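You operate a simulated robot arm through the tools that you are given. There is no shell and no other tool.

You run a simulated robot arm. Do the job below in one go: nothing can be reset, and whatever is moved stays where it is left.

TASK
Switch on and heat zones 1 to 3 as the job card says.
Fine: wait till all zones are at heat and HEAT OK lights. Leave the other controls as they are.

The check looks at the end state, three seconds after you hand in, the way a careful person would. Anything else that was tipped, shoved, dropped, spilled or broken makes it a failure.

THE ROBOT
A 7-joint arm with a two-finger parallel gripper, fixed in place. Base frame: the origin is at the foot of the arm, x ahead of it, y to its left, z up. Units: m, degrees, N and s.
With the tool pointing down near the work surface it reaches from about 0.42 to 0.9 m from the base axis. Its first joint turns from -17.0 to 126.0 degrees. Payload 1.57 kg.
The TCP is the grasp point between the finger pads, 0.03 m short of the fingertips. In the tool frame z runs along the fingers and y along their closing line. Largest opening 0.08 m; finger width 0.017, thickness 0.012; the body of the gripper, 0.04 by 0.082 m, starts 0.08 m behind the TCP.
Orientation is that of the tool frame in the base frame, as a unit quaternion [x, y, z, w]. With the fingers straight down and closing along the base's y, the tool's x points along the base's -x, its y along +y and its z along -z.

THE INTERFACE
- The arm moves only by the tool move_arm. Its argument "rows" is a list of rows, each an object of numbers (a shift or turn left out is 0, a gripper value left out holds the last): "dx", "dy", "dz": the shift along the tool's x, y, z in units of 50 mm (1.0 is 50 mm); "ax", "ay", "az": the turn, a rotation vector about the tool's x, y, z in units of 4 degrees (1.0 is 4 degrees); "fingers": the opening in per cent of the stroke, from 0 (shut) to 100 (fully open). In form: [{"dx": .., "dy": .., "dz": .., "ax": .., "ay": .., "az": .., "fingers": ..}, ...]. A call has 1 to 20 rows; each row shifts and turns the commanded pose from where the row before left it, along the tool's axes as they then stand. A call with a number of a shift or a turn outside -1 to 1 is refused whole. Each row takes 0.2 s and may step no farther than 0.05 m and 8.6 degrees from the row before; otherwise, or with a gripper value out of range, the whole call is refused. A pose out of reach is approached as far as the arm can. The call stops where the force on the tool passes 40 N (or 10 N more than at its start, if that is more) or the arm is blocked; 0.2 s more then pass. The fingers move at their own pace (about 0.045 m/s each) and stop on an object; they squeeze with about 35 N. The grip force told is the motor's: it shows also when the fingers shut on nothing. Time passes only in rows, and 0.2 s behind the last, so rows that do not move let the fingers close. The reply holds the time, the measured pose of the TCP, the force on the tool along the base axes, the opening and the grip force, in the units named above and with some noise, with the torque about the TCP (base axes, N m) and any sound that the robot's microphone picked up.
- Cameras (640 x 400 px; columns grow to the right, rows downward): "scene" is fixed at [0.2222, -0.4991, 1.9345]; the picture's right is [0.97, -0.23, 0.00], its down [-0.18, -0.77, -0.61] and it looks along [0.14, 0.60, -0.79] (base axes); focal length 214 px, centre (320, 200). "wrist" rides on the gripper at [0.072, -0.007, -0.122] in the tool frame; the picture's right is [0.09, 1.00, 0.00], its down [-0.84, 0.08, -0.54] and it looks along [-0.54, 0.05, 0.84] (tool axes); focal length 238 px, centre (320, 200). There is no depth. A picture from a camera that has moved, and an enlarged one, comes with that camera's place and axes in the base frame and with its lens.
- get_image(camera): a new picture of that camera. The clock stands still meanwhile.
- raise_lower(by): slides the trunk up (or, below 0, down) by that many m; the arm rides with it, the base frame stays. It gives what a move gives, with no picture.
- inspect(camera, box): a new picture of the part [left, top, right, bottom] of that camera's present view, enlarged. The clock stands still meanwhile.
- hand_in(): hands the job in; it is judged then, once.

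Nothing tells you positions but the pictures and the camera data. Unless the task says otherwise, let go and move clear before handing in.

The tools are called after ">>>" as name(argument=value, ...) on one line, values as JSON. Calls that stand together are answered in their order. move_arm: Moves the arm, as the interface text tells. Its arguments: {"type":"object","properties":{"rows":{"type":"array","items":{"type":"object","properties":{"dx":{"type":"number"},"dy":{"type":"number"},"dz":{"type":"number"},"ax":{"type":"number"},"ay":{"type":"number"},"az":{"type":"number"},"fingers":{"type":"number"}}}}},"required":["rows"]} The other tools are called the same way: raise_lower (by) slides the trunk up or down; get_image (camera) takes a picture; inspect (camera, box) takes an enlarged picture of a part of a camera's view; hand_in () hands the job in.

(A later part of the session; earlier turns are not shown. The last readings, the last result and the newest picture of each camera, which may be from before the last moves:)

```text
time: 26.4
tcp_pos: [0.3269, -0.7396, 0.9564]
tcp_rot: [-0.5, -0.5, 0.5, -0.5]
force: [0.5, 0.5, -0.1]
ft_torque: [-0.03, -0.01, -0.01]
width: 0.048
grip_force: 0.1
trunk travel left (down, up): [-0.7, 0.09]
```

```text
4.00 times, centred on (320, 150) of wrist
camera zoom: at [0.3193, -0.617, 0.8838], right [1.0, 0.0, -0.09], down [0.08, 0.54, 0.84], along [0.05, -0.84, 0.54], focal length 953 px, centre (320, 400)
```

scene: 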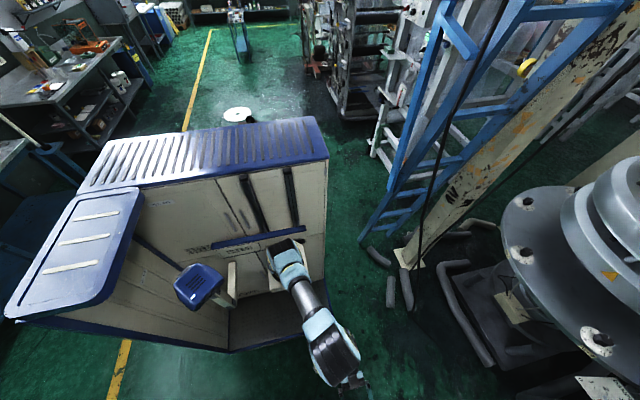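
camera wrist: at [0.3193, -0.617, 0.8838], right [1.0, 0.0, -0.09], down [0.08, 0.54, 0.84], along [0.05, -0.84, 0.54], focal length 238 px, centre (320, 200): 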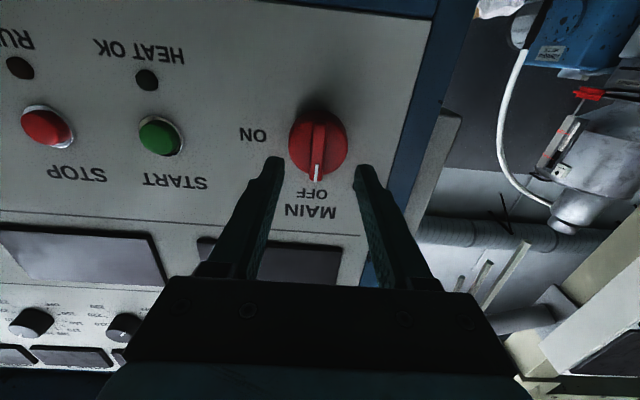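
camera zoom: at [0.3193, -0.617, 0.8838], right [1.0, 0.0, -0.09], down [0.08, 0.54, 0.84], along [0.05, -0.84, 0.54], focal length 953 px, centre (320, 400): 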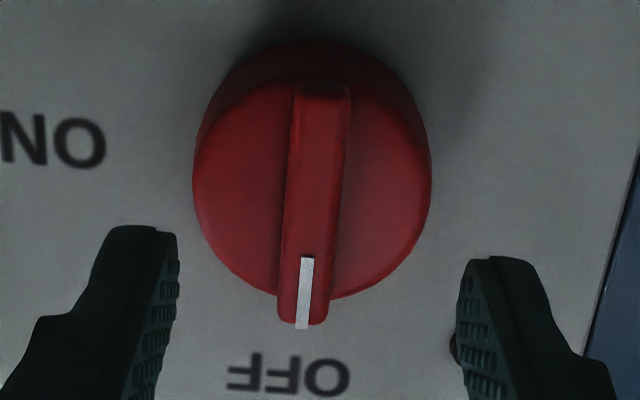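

The bar front is at about (0.3245, -0.80, 0.955), well centred between the fingers. I'll narrow the fingers and advance in small steps around the bar.

>>> move_arm(rows=[{"fingers": 32}, {"fingers": 32}, {"dz": 0.35, "dy": -0.02, "fingers": 32}, {"dz": 0.35, "dx": 0.03, "fingers": 32}])

>>> get_image(camera="wrist")

>>> inspect(camera="wrist", box=[240, 130, 400, 230])

```text
time: 27.4
tcp_pos: [0.326, -0.7745, 0.9515]
tcp_rot: [0.499, 0.501, -0.499, 0.5]
force: [-0.2, 12.9, 1.6]
ft_torque: [-0.08, -0.03, -0.28]
width: 0.0262
grip_force: 0.5
trunk travel left (down, up): [-0.7, 0.09]
```

```text
taken
camera wrist: at [0.3183, -0.6517, 0.8801], right [1.0, 0.0, -0.09], down [0.08, 0.54, 0.84], along [0.05, -0.84, 0.54], focal length 238 px, centre (320, 200)
```

wrist: 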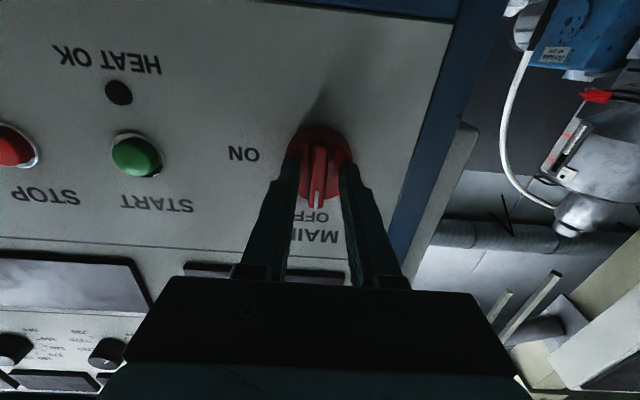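

```text
4.00 times, centred on (320, 180) of wrist
camera zoom: at [0.3183, -0.6517, 0.8801], right [1.0, 0.0, -0.09], down [0.08, 0.54, 0.84], along [0.05, -0.84, 0.54], focal length 953 px, centre (320, 280)
```

zoom: 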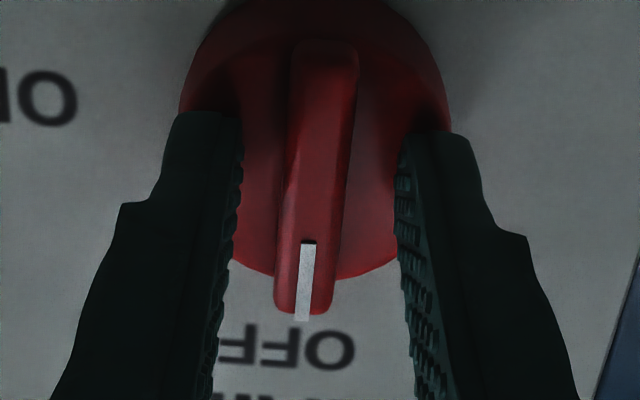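

Contact with the disc face at tip y≈-0.805 (13 N), so depth is right. I'll back off 2 mm, centre slightly and close on the bar.

>>> move_arm(rows=[{"dz": -0.05, "dx": -0.03, "dy": -0.03, "fingers": 32}, {"fingers": 0}, {"fingers": 0}, {"fingers": 0}])

>>> inspect(camera="wrist", box=[240, 130, 400, 230])

```text
time: 28.4
tcp_pos: [0.3257, -0.7719, 0.9541]
tcp_rot: [-0.5, -0.5, 0.5, -0.5]
force: [4.1, -5.0, 0.9]
ft_torque: [0.5, 0.06, 0.1]
width: 0.0107
grip_force: 28.9
trunk travel left (down, up): [-0.7, 0.09]
```

```text
4.00 times, centred on (320, 180) of wrist
camera zoom: at [0.3175, -0.6504, 0.882], right [1.0, 0.0, -0.09], down [0.08, 0.54, 0.84], along [0.05, -0.84, 0.54], focal length 953 px, centre (320, 280)
```

zoom: 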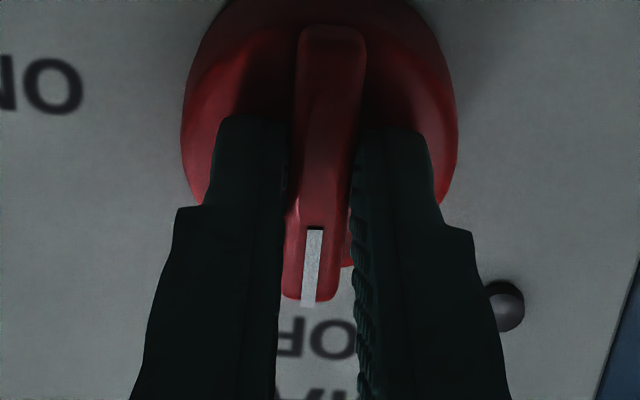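

Bar gripped (10.7 mm). Now I turn clockwise (+az), 40° first, watching the forces.

>>> move_arm(rows=[{"az": 1}, {"az": 1}, {"az": 1}, {"az": 1}, {"az": 1}, {"az": 1}, {"az": 1}, {"az": 1}, {"az": 1}, {"az": 1}])

>>> get_image(camera="wrist")

```text
time: 29.3
tcp_pos: [0.3257, -0.7726, 0.9554]
tcp_rot: [0.566, 0.434, -0.449, 0.539]
force: [-4.4, -14.4, -6.8]
ft_torque: [0.04, 0.0, 0.16]
width: 0.0111
grip_force: 29.2
out of reach, approached as far as the arm can: row 3, 4
trunk travel left (down, up): [-0.7, 0.09]
stopped in row 4: the force on the tool passed its limit at 49 N (the readings are from after the stop); the commanded pose is now the measured one
```

```text
taken
camera wrist: at [0.3393, -0.6486, 0.8856], right [0.99, -0.04, 0.13], down [-0.09, 0.53, 0.84], along [-0.1, -0.85, 0.52], focal length 238 px, centre (320, 200)
```

wrist: 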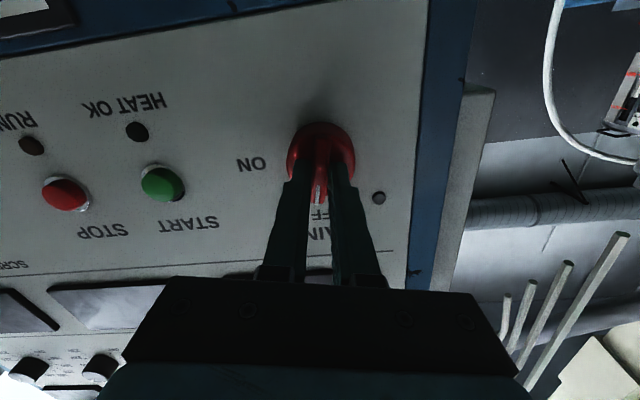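

A wrist joint limit was hit after about 13°, so this roll is unsuitable. I'll release, back off, and re-grip with the tool rolled 180° the other way, leaving range for a clockwise turn.

>>> move_arm(rows=[{"fingers": 50}, {"fingers": 50}, {"dz": -0.5, "fingers": 60}, {"dz": -0.7, "fingers": 60}, {"dz": -0.7, "fingers": 60}])

>>> get_image(camera="wrist")

```text
time: 30.5
tcp_pos: [0.3305, -0.6757, 0.9586]
tcp_rot: [0.565, 0.434, -0.447, 0.541]
force: [-0.4, -0.2, 0.2]
ft_torque: [0.03, 0.02, 0.03]
width: 0.048
grip_force: 0.1
trunk travel left (down, up): [-0.7, 0.09]
```

```text
taken
camera wrist: at [0.3436, -0.5525, 0.8891], right [0.99, -0.04, 0.13], down [-0.09, 0.53, 0.84], along [-0.1, -0.85, 0.52], focal length 238 px, centre (320, 200)
```

wrist: 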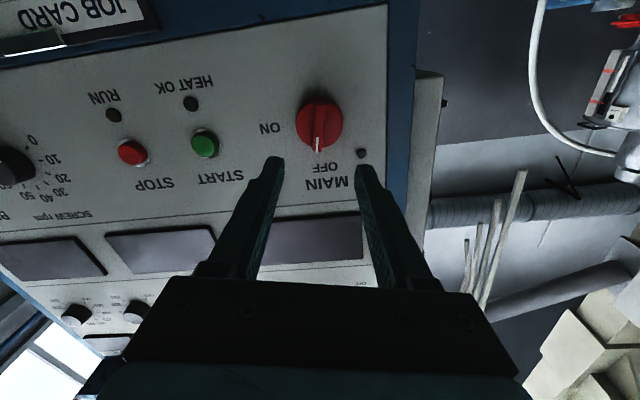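

The switch is back at OFF. I'll roll the tool counterclockwise by about 193° in place (clear of the panel).

>>> move_arm(rows=[{"az": -1}, {"az": -1}, {"az": -1}, {"az": -1}, {"az": -1}, {"az": -1}, {"az": -1}, {"az": -1}, {"az": -1}, {"az": -1}, {"az": -1}, {"az": -1}, {"az": -1}, {"az": -1}, {"az": -1}, {"az": -1}, {"az": -1}, {"az": -1}, {"az": -1}, {"az": -1}])

>>> move_arm(rows=[{"az": -1}, {"az": -1}, {"az": -1}, {"az": -1}, {"az": -1}, {"az": -1}, {"az": -1}, {"az": -1}, {"az": -1}, {"az": -1}, {"az": -1}, {"az": -1}, {"az": -1}, {"az": -1}, {"az": -1}, {"az": -1}, {"az": -1}, {"az": -1}, {"az": -1}, {"az": -1}])

>>> get_image(camera="wrist")

>>> get_image(camera="scene")

```text
time: 34.7
tcp_pos: [0.3306, -0.6754, 0.9582]
tcp_rot: [0.153, 0.696, -0.69, 0.127]
force: [0.1, -0.2, -0.2]
ft_torque: [0.02, 0.02, -0.05]
width: 0.0479
grip_force: 0.0
trunk travel left (down, up): [-0.7, 0.09]
```

```text
time: 38.9
tcp_pos: [0.3309, -0.6757, 0.958]
tcp_rot: [-0.33, 0.631, -0.61, -0.346]
force: [-0.5, -0.3, 0.2]
ft_torque: [-0.01, -0.05, -0.01]
width: 0.0479
grip_force: 0.1
trunk travel left (down, up): [-0.7, 0.09]
```

```text
taken
camera wrist: at [0.3014, -0.5531, 1.0232], right [-0.89, 0.04, -0.46], down [0.41, 0.54, -0.74], along [0.22, -0.84, -0.49], focal length 238 px, centre (320, 200)
```

wrist: 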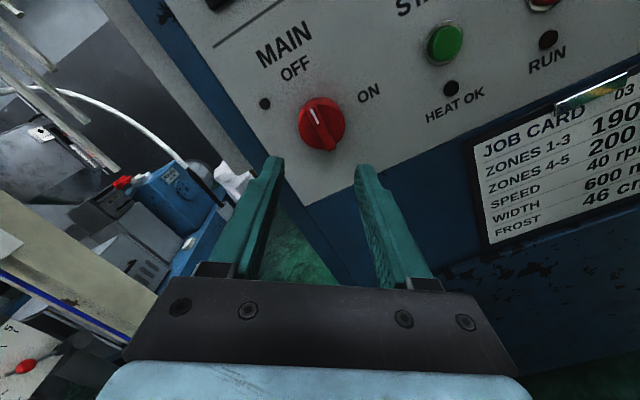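

```text
taken
```

scene: 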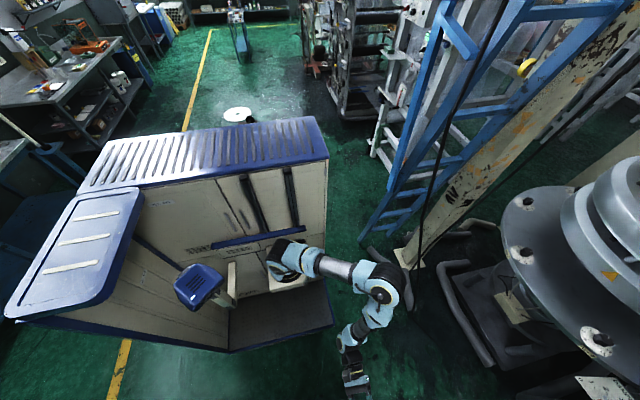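

The roll works and the view is now upright; the switch pointer shows OFF. I'll finish the roll (about 33° more) and square the tool to the panel.

>>> move_arm(rows=[{"az": -1}, {"az": -1}, {"az": -1}, {"az": -1}, {"az": -1}, {"az": -1}, {"az": -1}, {"az": -1}, {"az": -0.2}, {"ax": 0.49}, {"ay": 0.2}])

>>> get_image(camera="wrist")

>>> get_image(camera="scene")

```text
time: 41.3
tcp_pos: [0.3307, -0.6764, 0.9556]
tcp_rot: [-0.5, 0.5, -0.5, -0.5]
force: [-0.5, 0.6, -0.3]
ft_torque: [0.0, 0.03, 0.02]
width: 0.0482
grip_force: 0.0
trunk travel left (down, up): [-0.7, 0.09]
```

```text
taken
camera wrist: at [0.3375, -0.553, 1.0291], right [-1.0, 0.0, 0.09], down [-0.08, 0.54, -0.84], along [-0.05, -0.84, -0.54], focal length 238 px, centre (320, 200)
```

wrist: 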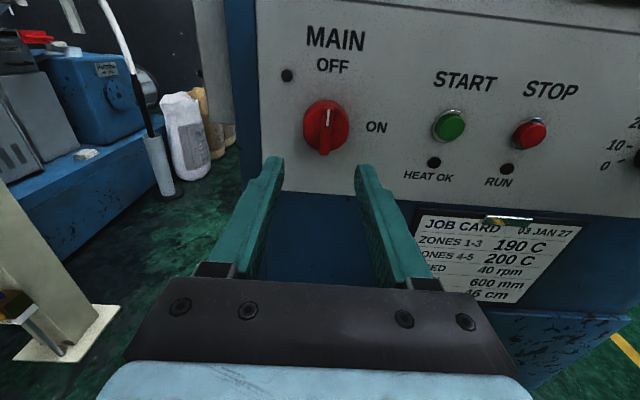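

```text
taken
```

scene: 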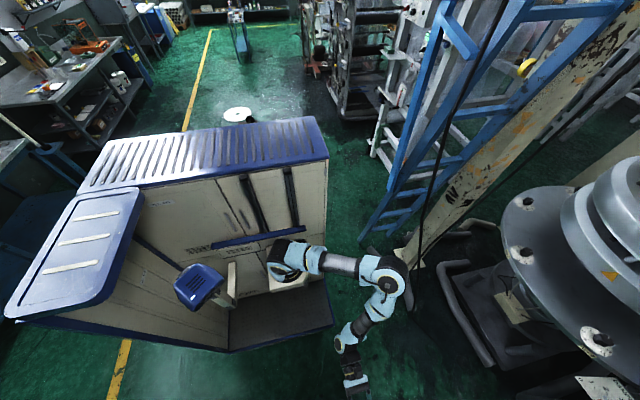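

Now the view is upright and tool squared. I'll zoom on the MAIN knob to refine its axis.

>>> inspect(camera="wrist", box=[276, 80, 376, 180])

```text
4.00 times, centred on (326, 130) of wrist
camera zoom: at [0.3375, -0.553, 1.0291], right [-1.0, 0.0, 0.09], down [-0.08, 0.54, -0.84], along [-0.05, -0.84, -0.54], focal length 953 px, centre (296, 480)
```

zoom: 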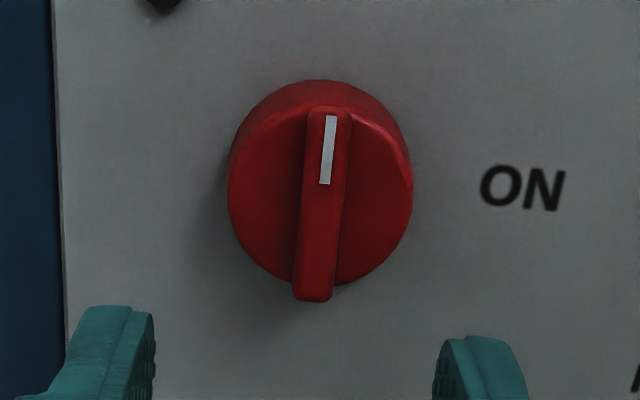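

Knob axis refined to about (0.3245, z 0.9555). I'll shift 6 mm, narrow the fingers and advance to the same depth as before.

>>> move_arm(rows=[{"dy": 0.12, "fingers": 32}, {"dz": 0.6, "fingers": 32}, {"dz": 0.6, "fingers": 32}, {"dz": 0.4, "fingers": 32}])

>>> inspect(camera="wrist", box=[256, 110, 384, 210])

```text
time: 42.3
tcp_pos: [0.3273, -0.7553, 0.9584]
tcp_rot: [0.5, -0.5, 0.5, 0.5]
force: [0.1, -0.3, -0.6]
ft_torque: [-0.03, 0.02, 0.0]
width: 0.0253
grip_force: 0.0
trunk travel left (down, up): [-0.7, 0.09]
```

```text
4.00 times, centred on (320, 160) of wrist
camera zoom: at [0.3318, -0.6332, 1.0296], right [-1.0, 0.0, 0.09], down [-0.08, 0.54, -0.84], along [-0.05, -0.84, -0.54], focal length 953 px, centre (320, 360)
```

zoom: 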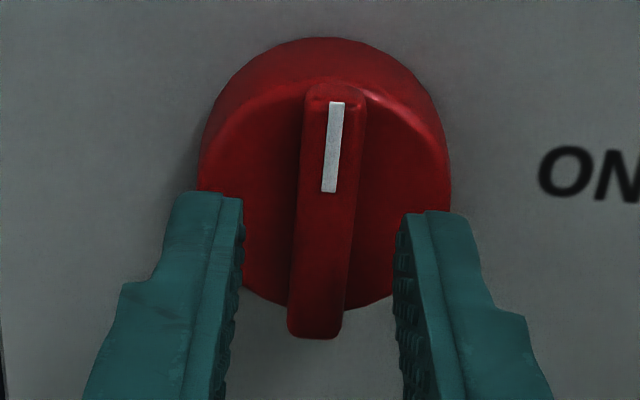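

Alignment between the pads is good (averaging the views from above and below puts the axis at z≈0.957, matching the tool). Advance 16 mm and grip.

>>> move_arm(rows=[{"dz": 0.32, "fingers": 32}, {"fingers": 0}, {"fingers": 0}, {"fingers": 0}])

>>> inspect(camera="wrist", box=[256, 110, 384, 210])

```text
time: 43.3
tcp_pos: [0.3251, -0.7697, 0.9579]
tcp_rot: [-0.499, 0.501, -0.499, -0.5]
force: [-0.1, 0.6, -0.1]
ft_torque: [-0.29, 0.03, -0.01]
width: 0.0111
grip_force: 28.6
trunk travel left (down, up): [-0.7, 0.09]
```

```text
4.00 times, centred on (320, 160) of wrist
camera zoom: at [0.3309, -0.6485, 1.0296], right [-1.0, 0.0, 0.09], down [-0.08, 0.54, -0.84], along [-0.05, -0.84, -0.54], focal length 953 px, centre (320, 360)
```

zoom: 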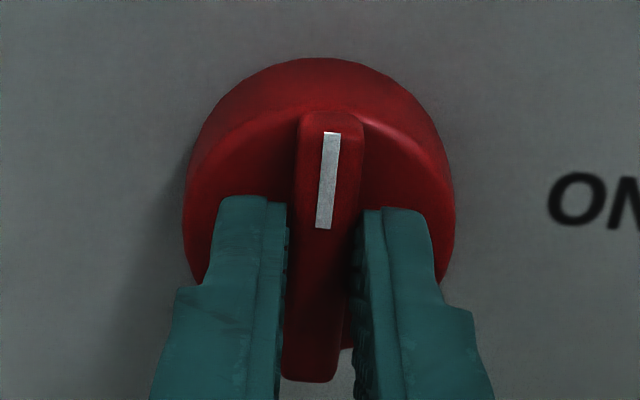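

Gripped with almost no side force. Turning clockwise 40° first.

>>> move_arm(rows=[{"az": 1}, {"az": 1}, {"az": 1}, {"az": 1}, {"az": 1}, {"az": 1}, {"az": 1}, {"az": 1}, {"az": 1}, {"az": 1}])

>>> get_image(camera="wrist")

```text
time: 45.5
tcp_pos: [0.3236, -0.7709, 0.9571]
tcp_rot: [-0.298, 0.642, -0.64, -0.299]
force: [-16.1, 15.5, -1.5]
ft_torque: [-0.05, 0.04, -0.45]
width: 0.0108
grip_force: 28.4
trunk travel left (down, up): [-0.7, 0.09]
```

```text
taken
camera wrist: at [0.2817, -0.6485, 1.0165], right [-0.82, 0.0, -0.57], down [0.48, 0.54, -0.69], along [0.31, -0.84, -0.45], focal length 238 px, centre (320, 200)
```

wrist: 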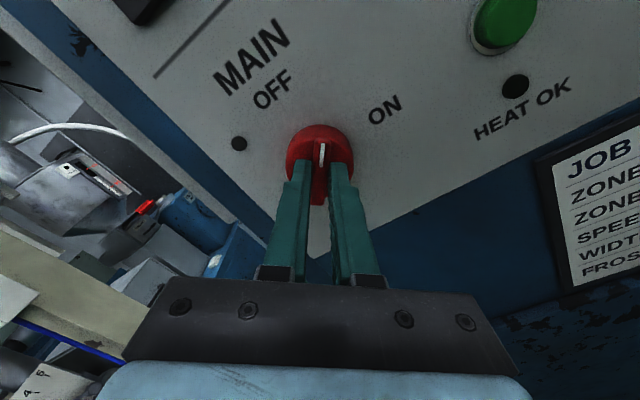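

The switch is following the gripper (tool turned 40°). I'll relieve the side force slightly and complete the remaining 50°.

>>> move_arm(rows=[{"az": 0.5, "dx": 0.013, "dy": 0.015, "dz": -0.02}, {"az": 1}, {"az": 1}, {"az": 1}, {"az": 1}, {"az": 1}, {"az": 1}, {"az": 1}, {"az": 1}])

>>> get_image(camera="wrist")

```text
time: 47.5
tcp_pos: [0.322, -0.7713, 0.9562]
tcp_rot: [-0.097, 0.703, -0.698, -0.099]
force: [-19.2, -0.5, -20.7]
ft_torque: [0.53, 0.04, -0.11]
width: 0.0108
grip_force: 28.7
trunk travel left (down, up): [-0.7, 0.09]
```

```text
taken
camera wrist: at [0.2552, -0.6486, 0.9824], right [-0.36, 0.01, -0.93], down [0.78, 0.54, -0.3], along [0.5, -0.84, -0.2], focal length 238 px, centre (320, 200)
```

wrist: 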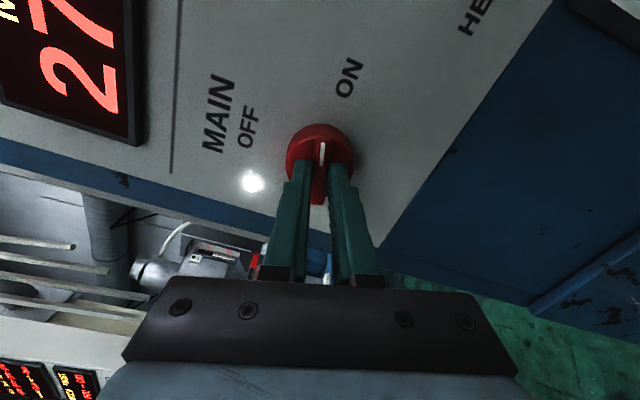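

The MAIN lamp and displays lit up; the tool is at 74°. I'll relieve the force and finish the last 16° to ON.

>>> move_arm(rows=[{"dx": 0.014, "dy": 0.025}, {"az": 1}, {"az": 1}, {"az": 1}, {"az": 1}])

>>> get_image(camera="wrist")

```text
time: 48.7
tcp_pos: [0.3233, -0.7706, 0.9549]
tcp_rot: [0.0, 0.708, -0.706, 0.0]
force: [-12.3, 4.7, -21.0]
ft_torque: [0.48, 0.14, 0.16]
width: 0.0108
grip_force: 28.7
trunk travel left (down, up): [-0.7, 0.09]
```

```text
taken
camera wrist: at [0.2507, -0.6486, 0.962], right [-0.09, 0.0, -1.0], down [0.84, 0.54, -0.07], along [0.54, -0.84, -0.05], focal length 238 px, centre (320, 200)
```

wrist: 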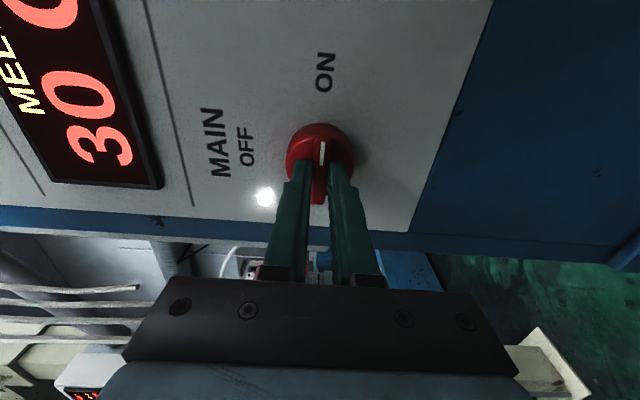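

MAIN points at ON (tool at exactly 90°), lamp lit, melt display reads 30 C. Now release and back off, then check.

>>> move_arm(rows=[{"fingers": 35}, {"fingers": 35}, {"dz": -0.5, "fingers": 35}, {"dz": -0.8, "fingers": 50}, {"dz": -0.8, "fingers": 60}])

>>> get_image(camera="wrist")

```text
time: 49.9
tcp_pos: [0.3226, -0.6675, 0.9586]
tcp_rot: [0.0, 0.707, -0.707, 0.0]
force: [-0.5, -0.1, 0.0]
ft_torque: [0.01, -0.01, 0.02]
width: 0.0482
grip_force: 0.1
trunk travel left (down, up): [-0.7, 0.09]
```

```text
taken
camera wrist: at [0.2495, -0.5447, 0.9651], right [-0.09, 0.0, -1.0], down [0.84, 0.54, -0.08], along [0.54, -0.84, -0.05], focal length 238 px, centre (320, 200)
```

wrist: 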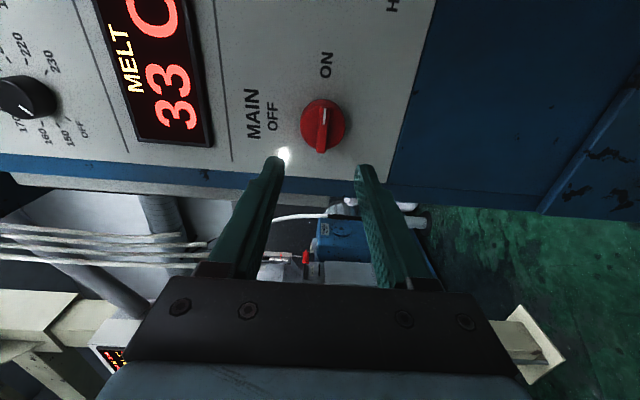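

MAIN is ON and the melt temperature is climbing. I want to check the zone 1 dial pointer, so I zoom in.

>>> inspect(camera="wrist", box=[0, 0, 160, 160])

```text
2.50 times, centred on (80, 80) of wrist
camera zoom: at [0.2495, -0.5447, 0.9651], right [-0.09, 0.0, -1.0], down [0.84, 0.54, -0.08], along [0.54, -0.84, -0.05], focal length 596 px, centre (920, 500)
```

zoom: 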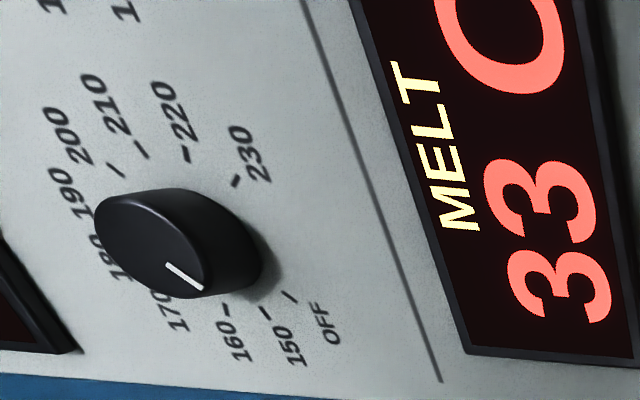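

The dial itself is still at OFF (parallax only). Next is zone 1 dial at about (0.321, z 1.27): I'll rise in front of it, then roll the tool back to give a full clockwise range.

>>> move_arm(rows=[{"dy": -0.886, "fingers": 100}, {"dy": -0.886}, {"dy": -0.886}, {"dy": -0.886}, {"dy": -0.886}, {"dy": -0.886}, {"dy": -0.886}])

>>> move_arm(rows=[{"az": -1}, {"az": -1}, {"az": -1}, {"az": -1}, {"az": -1}, {"az": -1}, {"az": -1}, {"az": -1}, {"az": -1}, {"az": -1}, {"az": -1}, {"az": -1}, {"az": -1}, {"az": -1}, {"az": -1}, {"az": -1}, {"az": -1}, {"az": -1}, {"az": -1}, {"az": -1}])

>>> get_image(camera="wrist")

>>> get_image(camera="scene")

```text
time: 51.5
tcp_pos: [0.3229, -0.6669, 1.2698]
tcp_rot: [-0.001, 0.709, -0.706, -0.001]
force: [0.9, -0.6, 0.7]
ft_torque: [-0.04, -0.06, -0.02]
width: 0.0801
grip_force: 0.1
trunk travel left (down, up): [-0.7, 0.09]
```

```text
time: 55.7
tcp_pos: [0.3231, -0.6662, 1.2666]
tcp_rot: [-0.455, 0.542, -0.541, -0.454]
force: [0.1, 0.7, -0.4]
ft_torque: [-0.01, 0.05, 0.01]
width: 0.0799
grip_force: 0.1
trunk travel left (down, up): [-0.7, 0.09]
```

```text
taken
camera wrist: at [0.3159, -0.5441, 1.3388], right [-1.0, 0.0, -0.08], down [0.07, 0.54, -0.84], along [0.04, -0.84, -0.54], focal length 238 px, centre (320, 200)
```

wrist: 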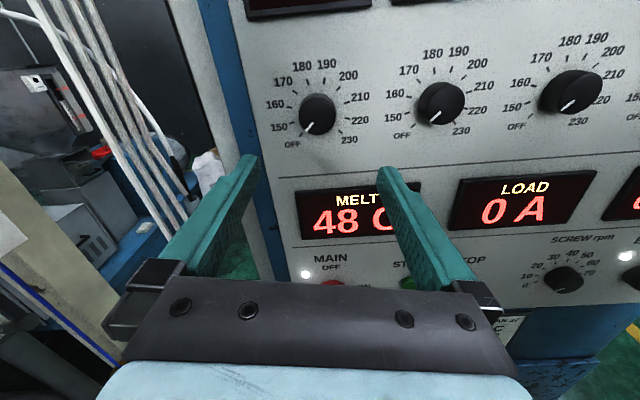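

```text
taken
```

scene: 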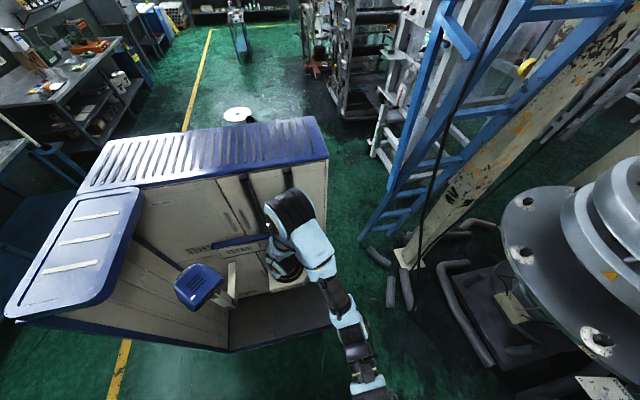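

Excellent upright view of dials 1–3, all at OFF; 190 sits just right of the top (≈+15°), so a turn of about 150° clockwise. I'll zoom on dial 1.

>>> inspect(camera="wrist", box=[256, 50, 384, 150])

>>> inspect(camera="wrist", box=[370, 0, 640, 160])

```text
4.00 times, centred on (320, 100) of wrist
camera zoom: at [0.3159, -0.5441, 1.3388], right [-1.0, 0.0, -0.08], down [0.07, 0.54, -0.84], along [0.04, -0.84, -0.54], focal length 953 px, centre (320, 600)
```

zoom: 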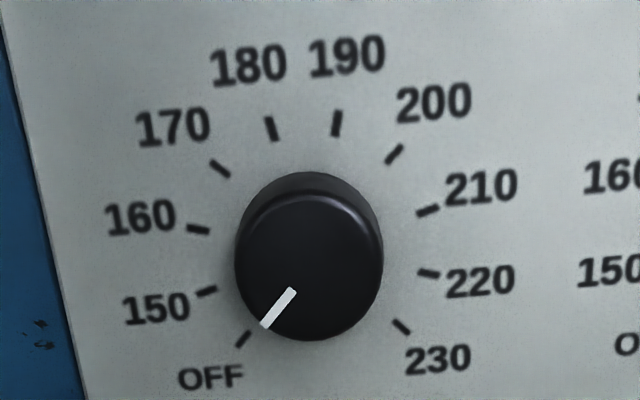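

```text
2.37 times, centred on (505, 80) of wrist
camera zoom: at [0.3159, -0.5441, 1.3388], right [-1.0, 0.0, -0.08], down [0.07, 0.54, -0.84], along [0.04, -0.84, -0.54], focal length 565 px, centre (-118, 484)
```

zoom: 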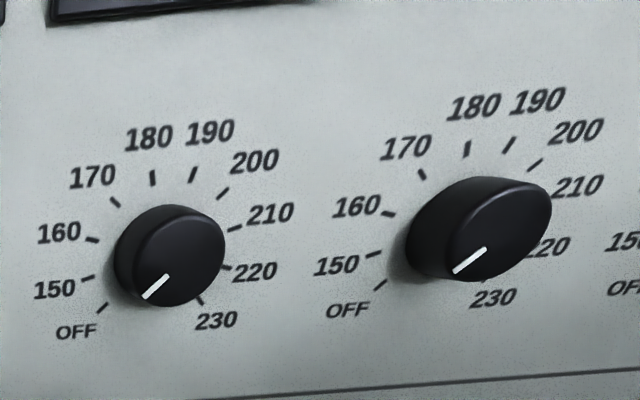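

Dial 1: ~38 mm diameter, ~20 mm tall, axis at about x 0.3215, z 1.273. I'll roll to the start angle, centre, and advance part way to check alignment.

>>> move_arm(rows=[{"az": -1}, {"az": -1}, {"az": -1}, {"az": -1}, {"az": -1}, {"az": -1}, {"az": -1}, {"az": -0.5}, {"dx": 0.113, "dy": 0.041}, {"dz": 0.7}, {"dz": 0.7}])

>>> get_image(camera="wrist")

>>> inspect(camera="wrist", box=[230, 80, 410, 220])

```text
time: 58.1
tcp_pos: [0.3212, -0.7339, 1.2722]
tcp_rot: [0.579, -0.407, 0.407, 0.578]
force: [0.2, 0.5, 1.1]
ft_torque: [0.0, 0.02, -0.01]
width: 0.0801
grip_force: 0.0
trunk travel left (down, up): [-0.7, 0.09]
```

```text
taken
camera wrist: at [0.3516, -0.6121, 1.3379], right [-0.9, 0.0, 0.43], down [-0.36, 0.54, -0.76], along [-0.23, -0.84, -0.49], focal length 238 px, centre (320, 200)
```

wrist: 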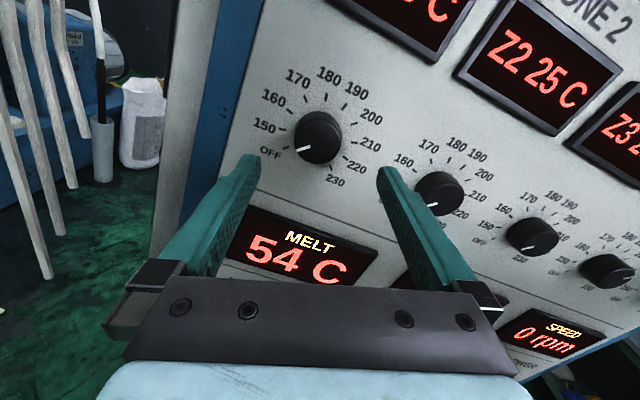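

```text
2.86 times, centred on (320, 150) of wrist
camera zoom: at [0.3516, -0.6121, 1.3379], right [-0.9, 0.0, 0.43], down [-0.36, 0.54, -0.76], along [-0.23, -0.84, -0.49], focal length 681 px, centre (320, 343)
```

zoom: 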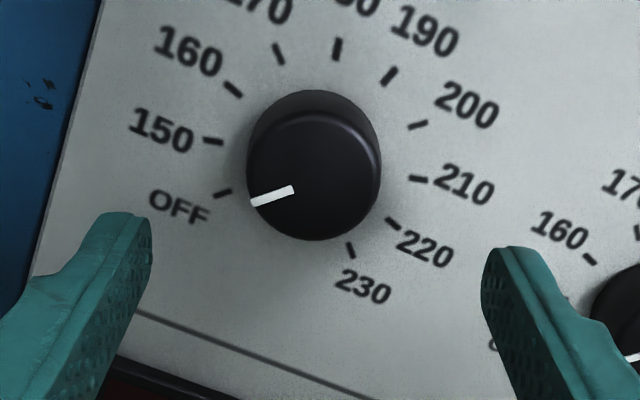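

The dial is centred between the fingers to within ~2 mm. I'll nudge, advance 55 mm so the tips surround the knob (still ~8 mm off the panel), then check.

>>> move_arm(rows=[{"dx": 0.01, "dy": -0.028}, {"dz": 0.5}, {"dz": 0.4}, {"dz": 0.2}])

>>> inspect(camera="wrist", box=[230, 80, 410, 220])

```text
time: 59.1
tcp_pos: [0.3245, -0.7919, 1.2725]
tcp_rot: [0.579, -0.407, 0.406, 0.579]
force: [0.3, 0.1, 0.7]
ft_torque: [-0.04, 0.01, 0.0]
width: 0.0799
grip_force: 0.1
trunk travel left (down, up): [-0.7, 0.09]
```

```text
2.86 times, centred on (320, 150) of wrist
camera zoom: at [0.3537, -0.6692, 1.3385], right [-0.9, 0.0, 0.43], down [-0.36, 0.54, -0.76], along [-0.23, -0.84, -0.49], focal length 681 px, centre (320, 343)
```

zoom: 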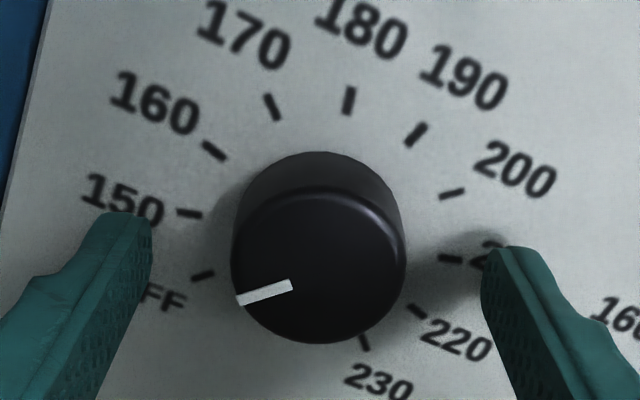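

No contact, the fingers flank the knob. Closing the grip.

>>> move_arm(rows=[{"fingers": 0}, {"fingers": 0}, {"fingers": 0}, {"fingers": 0}])

>>> inspect(camera="wrist", box=[230, 80, 410, 220])

```text
time: 60.1
tcp_pos: [0.3245, -0.7901, 1.2733]
tcp_rot: [0.58, -0.406, 0.406, 0.578]
force: [2.6, -1.8, -1.3]
ft_torque: [0.04, -0.02, 0.16]
width: 0.0399
grip_force: 28.2
trunk travel left (down, up): [-0.7, 0.09]
```

```text
2.86 times, centred on (320, 150) of wrist
camera zoom: at [0.3542, -0.6692, 1.3384], right [-0.9, 0.0, 0.43], down [-0.36, 0.54, -0.76], along [-0.23, -0.84, -0.49], focal length 681 px, centre (320, 343)
```

zoom: 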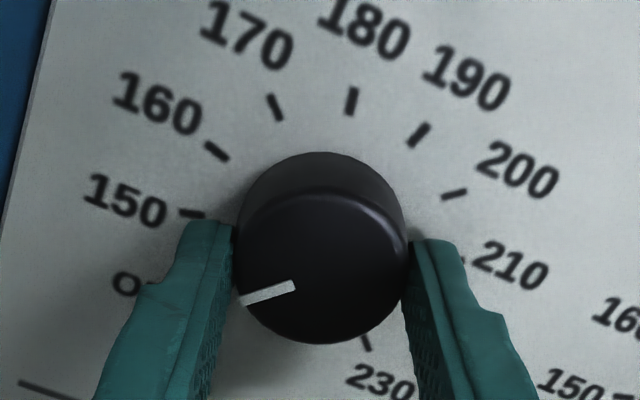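

Gripped (40 mm) with low side force. Turn 40° clockwise and check that the pointer follows.

>>> move_arm(rows=[{"az": 1}, {"az": 1}, {"az": 1}, {"az": 1}, {"az": 1}, {"az": 1}, {"az": 1}, {"az": 1}, {"az": 1}, {"az": 1}])

>>> get_image(camera="wrist")

```text
time: 62.3
tcp_pos: [0.3255, -0.7905, 1.2729]
tcp_rot: [-0.406, 0.58, -0.58, -0.404]
force: [9.0, -5.7, 1.3]
ft_torque: [0.21, 0.04, 0.29]
width: 0.0395
grip_force: 45.2
trunk travel left (down, up): [-0.7, 0.09]
```

```text
taken
camera wrist: at [0.3063, -0.6692, 1.3428], right [-0.97, 0.0, -0.26], down [0.21, 0.54, -0.81], along [0.14, -0.84, -0.53], focal length 238 px, centre (320, 200)
```

wrist: 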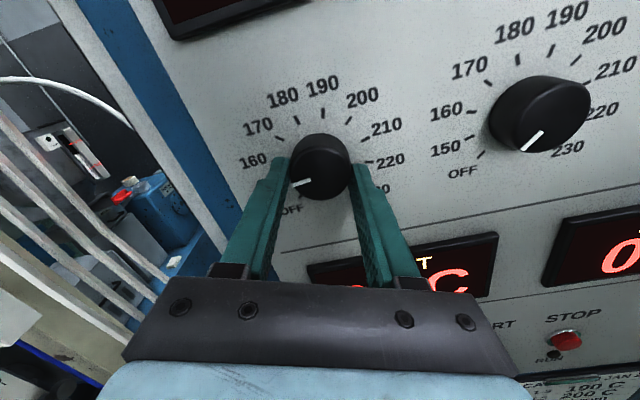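

The dial turns with the gripper. Continuing 80° more.

>>> move_arm(rows=[{"az": 1}, {"az": 1}, {"az": 1}, {"az": 1}, {"az": 1}, {"az": 1}, {"az": 1}, {"az": 1}, {"az": 1}, {"az": 1}, {"az": 1}, {"az": 1}, {"az": 1}, {"az": 1}, {"az": 1}, {"az": 1}, {"az": 1}, {"az": 1}, {"az": 1}, {"az": 1}])

>>> get_image(camera="wrist")

```text
time: 66.5
tcp_pos: [0.3264, -0.791, 1.2756]
tcp_rot: [-0.061, -0.703, 0.706, -0.063]
force: [25.3, -7.6, 24.2]
ft_torque: [-0.66, 0.02, 0.68]
width: 0.0396
grip_force: 44.4
trunk travel left (down, up): [-0.7, 0.09]
```

```text
taken
camera wrist: at [0.2539, -0.6691, 1.2685], right [0.08, 0.0, -1.0], down [0.84, 0.54, 0.07], along [0.54, -0.84, 0.05], focal length 238 px, centre (320, 200)
```

wrist: 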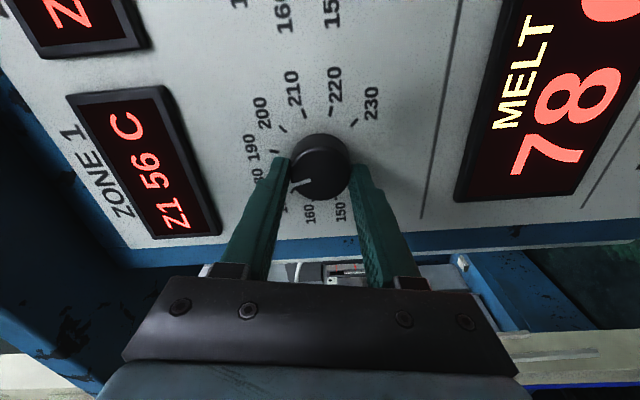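

Zone 1 is already heating (Z1 56 C). Side force has built up to ~36 N, so I'll shift 2–3 mm to relieve it, then turn 20° and look closely.

>>> move_arm(rows=[{"dx": -0.048, "dy": -0.042}, {}, {"az": 1}, {"az": 1}, {"az": 1}, {"az": 1}, {"az": 1}])

>>> inspect(camera="wrist", box=[230, 80, 410, 220])

```text
time: 68.1
tcp_pos: [0.3269, -0.7907, 1.2756]
tcp_rot: [-0.185, -0.683, 0.683, -0.184]
force: [14.7, -13.5, 15.3]
ft_torque: [-0.51, 0.04, 0.28]
width: 0.0395
grip_force: 44.3
trunk travel left (down, up): [-0.7, 0.09]
```

```text
2.86 times, centred on (320, 150) of wrist
camera zoom: at [0.2603, -0.6686, 1.2454], right [0.42, 0.0, -0.91], down [0.76, 0.54, 0.35], along [0.49, -0.84, 0.23], focal length 681 px, centre (320, 343)
```

zoom: 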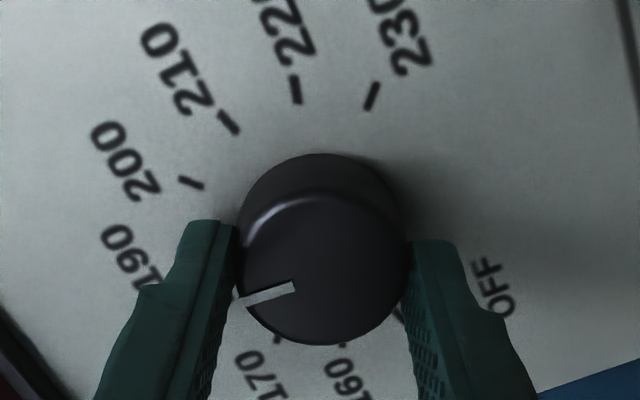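

No slip: the pointer has moved exactly with the tool (139.9° so far → about +5°). Turning the last 10° to 190, then releasing and backing off to verify.

>>> move_arm(rows=[{"az": 1}, {"az": 1}, {"az": 0.5}, {}, {"fingers": 60}, {"fingers": 80}, {"fingers": 80}, {"dz": -0.6}, {"dz": -0.8}])

>>> get_image(camera="wrist")

>>> inspect(camera="wrist", box=[230, 60, 410, 200])

```text
time: 70.1
tcp_pos: [0.3256, -0.721, 1.2747]
tcp_rot: [0.243, 0.665, -0.664, 0.242]
force: [0.2, -0.5, -0.3]
ft_torque: [-0.02, -0.02, -0.03]
width: 0.0637
grip_force: 0.1
trunk travel left (down, up): [-0.7, 0.09]
```

```text
taken
camera wrist: at [0.2654, -0.5982, 1.2335], right [0.57, 0.0, -0.82], down [0.69, 0.54, 0.48], along [0.44, -0.84, 0.31], focal length 238 px, centre (320, 200)
```

wrist: 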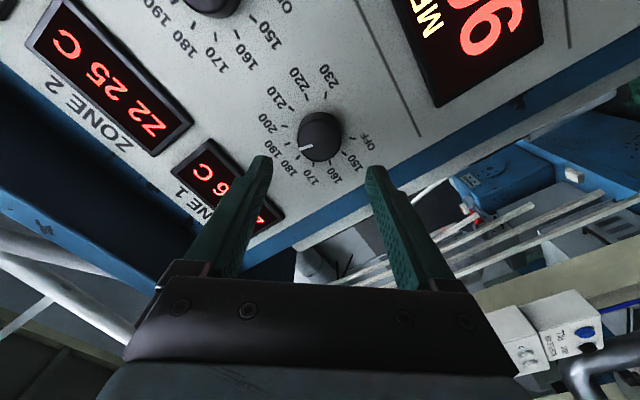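

```text
2.86 times, centred on (320, 130) of wrist
camera zoom: at [0.2654, -0.5982, 1.2335], right [0.57, 0.0, -0.82], down [0.69, 0.54, 0.48], along [0.44, -0.84, 0.31], focal length 681 px, centre (320, 400)
```

zoom: 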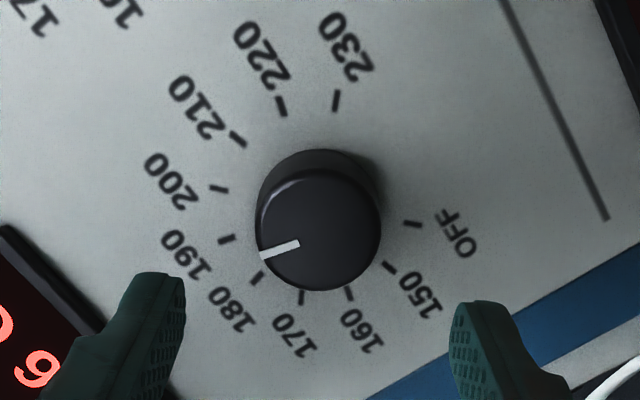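

Pointer looks close to 190. I'll zoom in tighter to measure it.

>>> inspect(camera="wrist", box=[270, 90, 370, 170])

>>> inspect(camera="wrist", box=[160, 120, 300, 240])

```text
5.00 times, centred on (320, 130) of wrist
camera zoom: at [0.2654, -0.5982, 1.2335], right [0.57, 0.0, -0.82], down [0.69, 0.54, 0.48], along [0.44, -0.84, 0.31], focal length 1192 px, centre (320, 550)
```

zoom: 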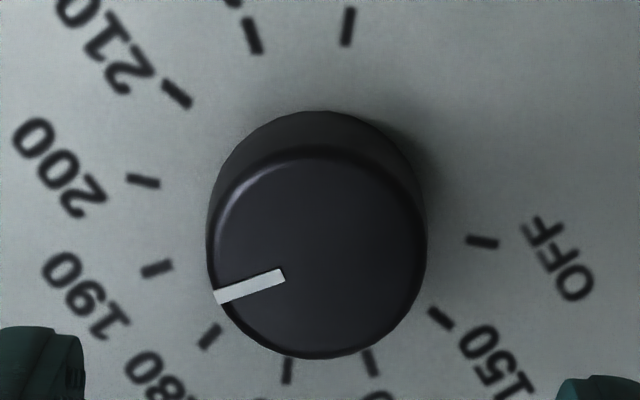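

```text
3.33 times, centred on (230, 180) of wrist
camera zoom: at [0.2654, -0.5982, 1.2335], right [0.57, 0.0, -0.82], down [0.69, 0.54, 0.48], along [0.44, -0.84, 0.31], focal length 794 px, centre (620, 267)
```

zoom: 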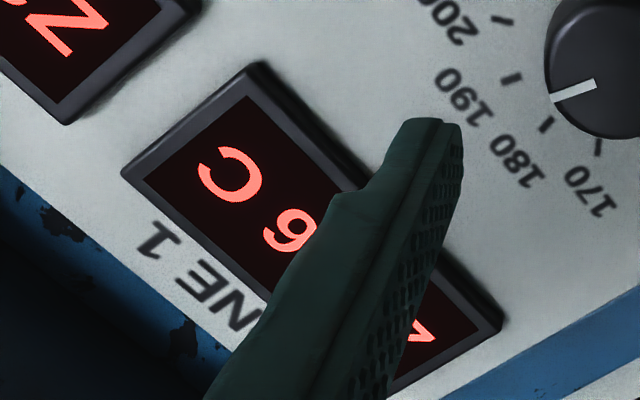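

By geometry the dial 1 pointer is at ≈15°, i.e. 190, and the tool turned 149.8° without slipping. Next dial 2, about 0.133 m toward -x: roll the tool back first, fully clear of the panel.

>>> move_arm(rows=[{"dz": -0.5, "fingers": 100}, {"az": -1}, {"az": -1}, {"az": -1}, {"az": -1}, {"az": -1}, {"az": -1}, {"az": -1}, {"az": -1}, {"az": -1}, {"az": -1}, {"az": -1}, {"az": -1}, {"az": -1}, {"az": -1}, {"az": -1}, {"az": -1}, {"az": -1}, {"az": -1}, {"az": -1}])

>>> move_arm(rows=[{"az": -1}, {"az": -1}, {"az": -1}, {"az": -1}, {"az": -1}, {"az": -1}, {"az": -1}, {"az": -1}, {"az": -1}, {"az": -1}, {"az": -1}, {"az": -1}, {"az": -1}, {"az": -0.5}])

>>> get_image(camera="wrist")

>>> inspect(camera="wrist", box=[256, 40, 384, 140])

```text
time: 74.3
tcp_pos: [0.3259, -0.6958, 1.2759]
tcp_rot: [-0.219, 0.673, -0.672, -0.218]
force: [0.8, 0.0, -0.3]
ft_torque: [0.01, 0.0, -0.01]
width: 0.0801
grip_force: 0.1
trunk travel left (down, up): [-0.7, 0.09]
```

```text
time: 77.3
tcp_pos: [0.3259, -0.6973, 1.2749]
tcp_rot: [0.5, -0.5, 0.5, 0.5]
force: [-0.5, 0.0, -0.1]
ft_torque: [-0.04, 0.03, 0.0]
width: 0.0798
grip_force: 0.0
trunk travel left (down, up): [-0.7, 0.09]
```

```text
taken
camera wrist: at [0.3318, -0.5743, 1.3477], right [-1.0, 0.0, 0.09], down [-0.08, 0.54, -0.84], along [-0.05, -0.84, -0.54], focal length 238 px, centre (320, 200)
```

wrist: 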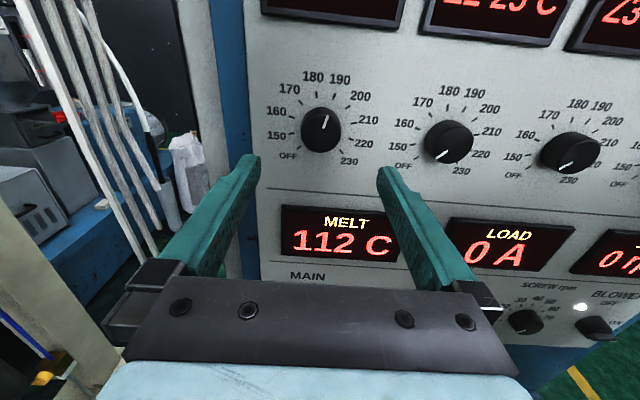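

```text
4.00 times, centred on (320, 90) of wrist
camera zoom: at [0.3318, -0.5743, 1.3477], right [-1.0, 0.0, 0.09], down [-0.08, 0.54, -0.84], along [-0.05, -0.84, -0.54], focal length 953 px, centre (320, 640)
```

zoom: 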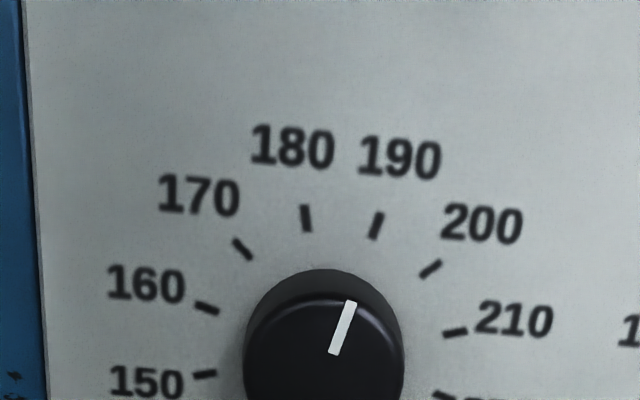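

I'll take a tighter picture of dial 1 to measure the pointer better.

>>> inspect(camera="wrist", box=[270, 70, 374, 174])

>>> inspect(camera="wrist", box=[388, 80, 508, 180])

```text
3.85 times, centred on (322, 122) of wrist
camera zoom: at [0.3318, -0.5743, 1.3477], right [-1.0, 0.0, 0.09], down [-0.08, 0.54, -0.84], along [-0.05, -0.84, -0.54], focal length 917 px, centre (312, 500)
```

zoom: 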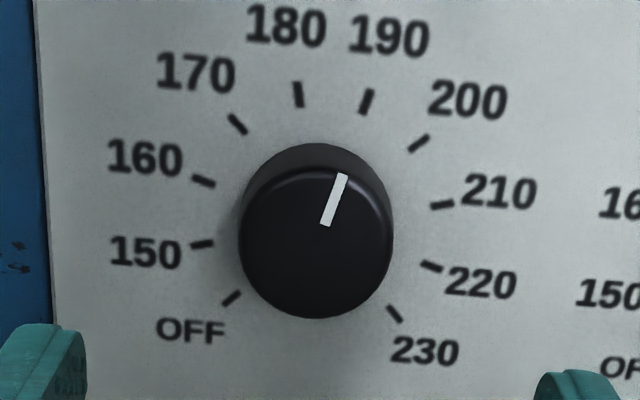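

```text
4.00 times, centred on (448, 130) of wrist
camera zoom: at [0.3318, -0.5743, 1.3477], right [-1.0, 0.0, 0.09], down [-0.08, 0.54, -0.84], along [-0.05, -0.84, -0.54], focal length 953 px, centre (-192, 480)
```

zoom: 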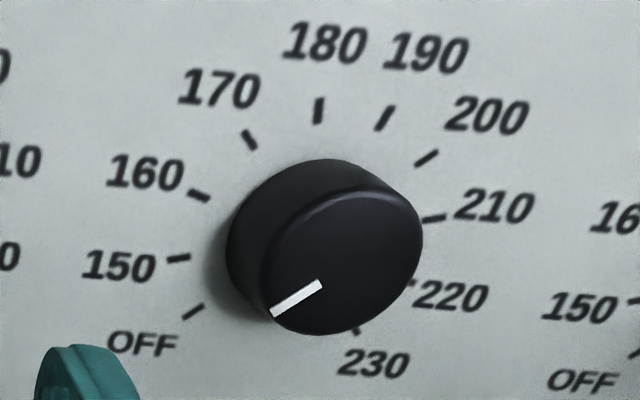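

Dial 1 measures about 189–190. Dial 2's axis comes out at about (0.191, 1.2765). I'll move there, roll to the start angle and check alignment.

>>> move_arm(rows=[{"dy": 0.892, "dx": 0.016}, {"dy": 0.892}, {"dy": 0.892}, {"az": -1}, {"az": -1}, {"az": -1}, {"az": -1}, {"az": -1}, {"dz": 0.8}])

>>> get_image(camera="wrist")

>>> inspect(camera="wrist", box=[230, 80, 410, 220])

>>> get_image(camera="scene")

```text
time: 79.3
tcp_pos: [0.2371, -0.736, 1.2758]
tcp_rot: [0.579, -0.406, 0.405, 0.579]
force: [-0.8, 0.2, 0.9]
ft_torque: [0.03, 0.02, -0.03]
width: 0.08
grip_force: 0.1
out of reach, approached as far as the arm can: row 3
trunk travel left (down, up): [-0.7, 0.09]
```

```text
taken
camera wrist: at [0.268, -0.6139, 1.3418], right [-0.9, 0.0, 0.43], down [-0.36, 0.54, -0.76], along [-0.23, -0.84, -0.49], focal length 238 px, centre (320, 200)
```

wrist: 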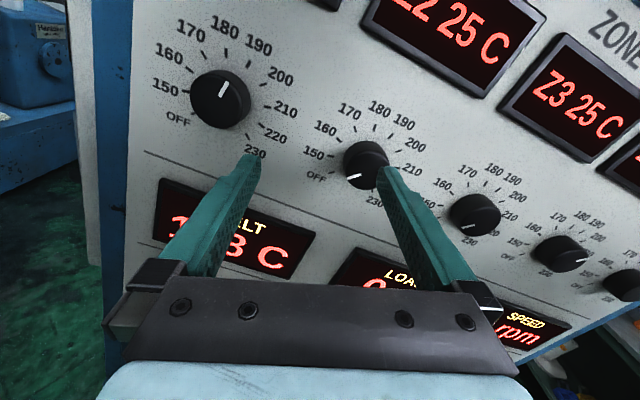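

```text
2.86 times, centred on (320, 150) of wrist
camera zoom: at [0.268, -0.6139, 1.3418], right [-0.9, 0.0, 0.43], down [-0.36, 0.54, -0.76], along [-0.23, -0.84, -0.49], focal length 681 px, centre (320, 343)
```

zoom: 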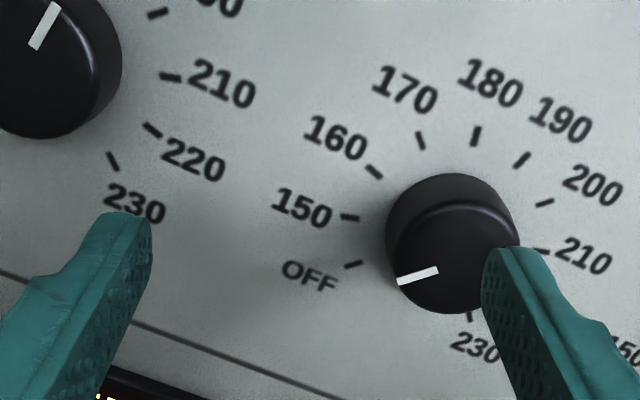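

```text
taken
```

scene: 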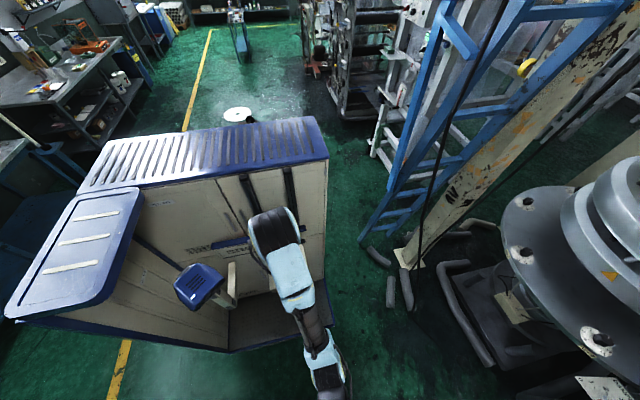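

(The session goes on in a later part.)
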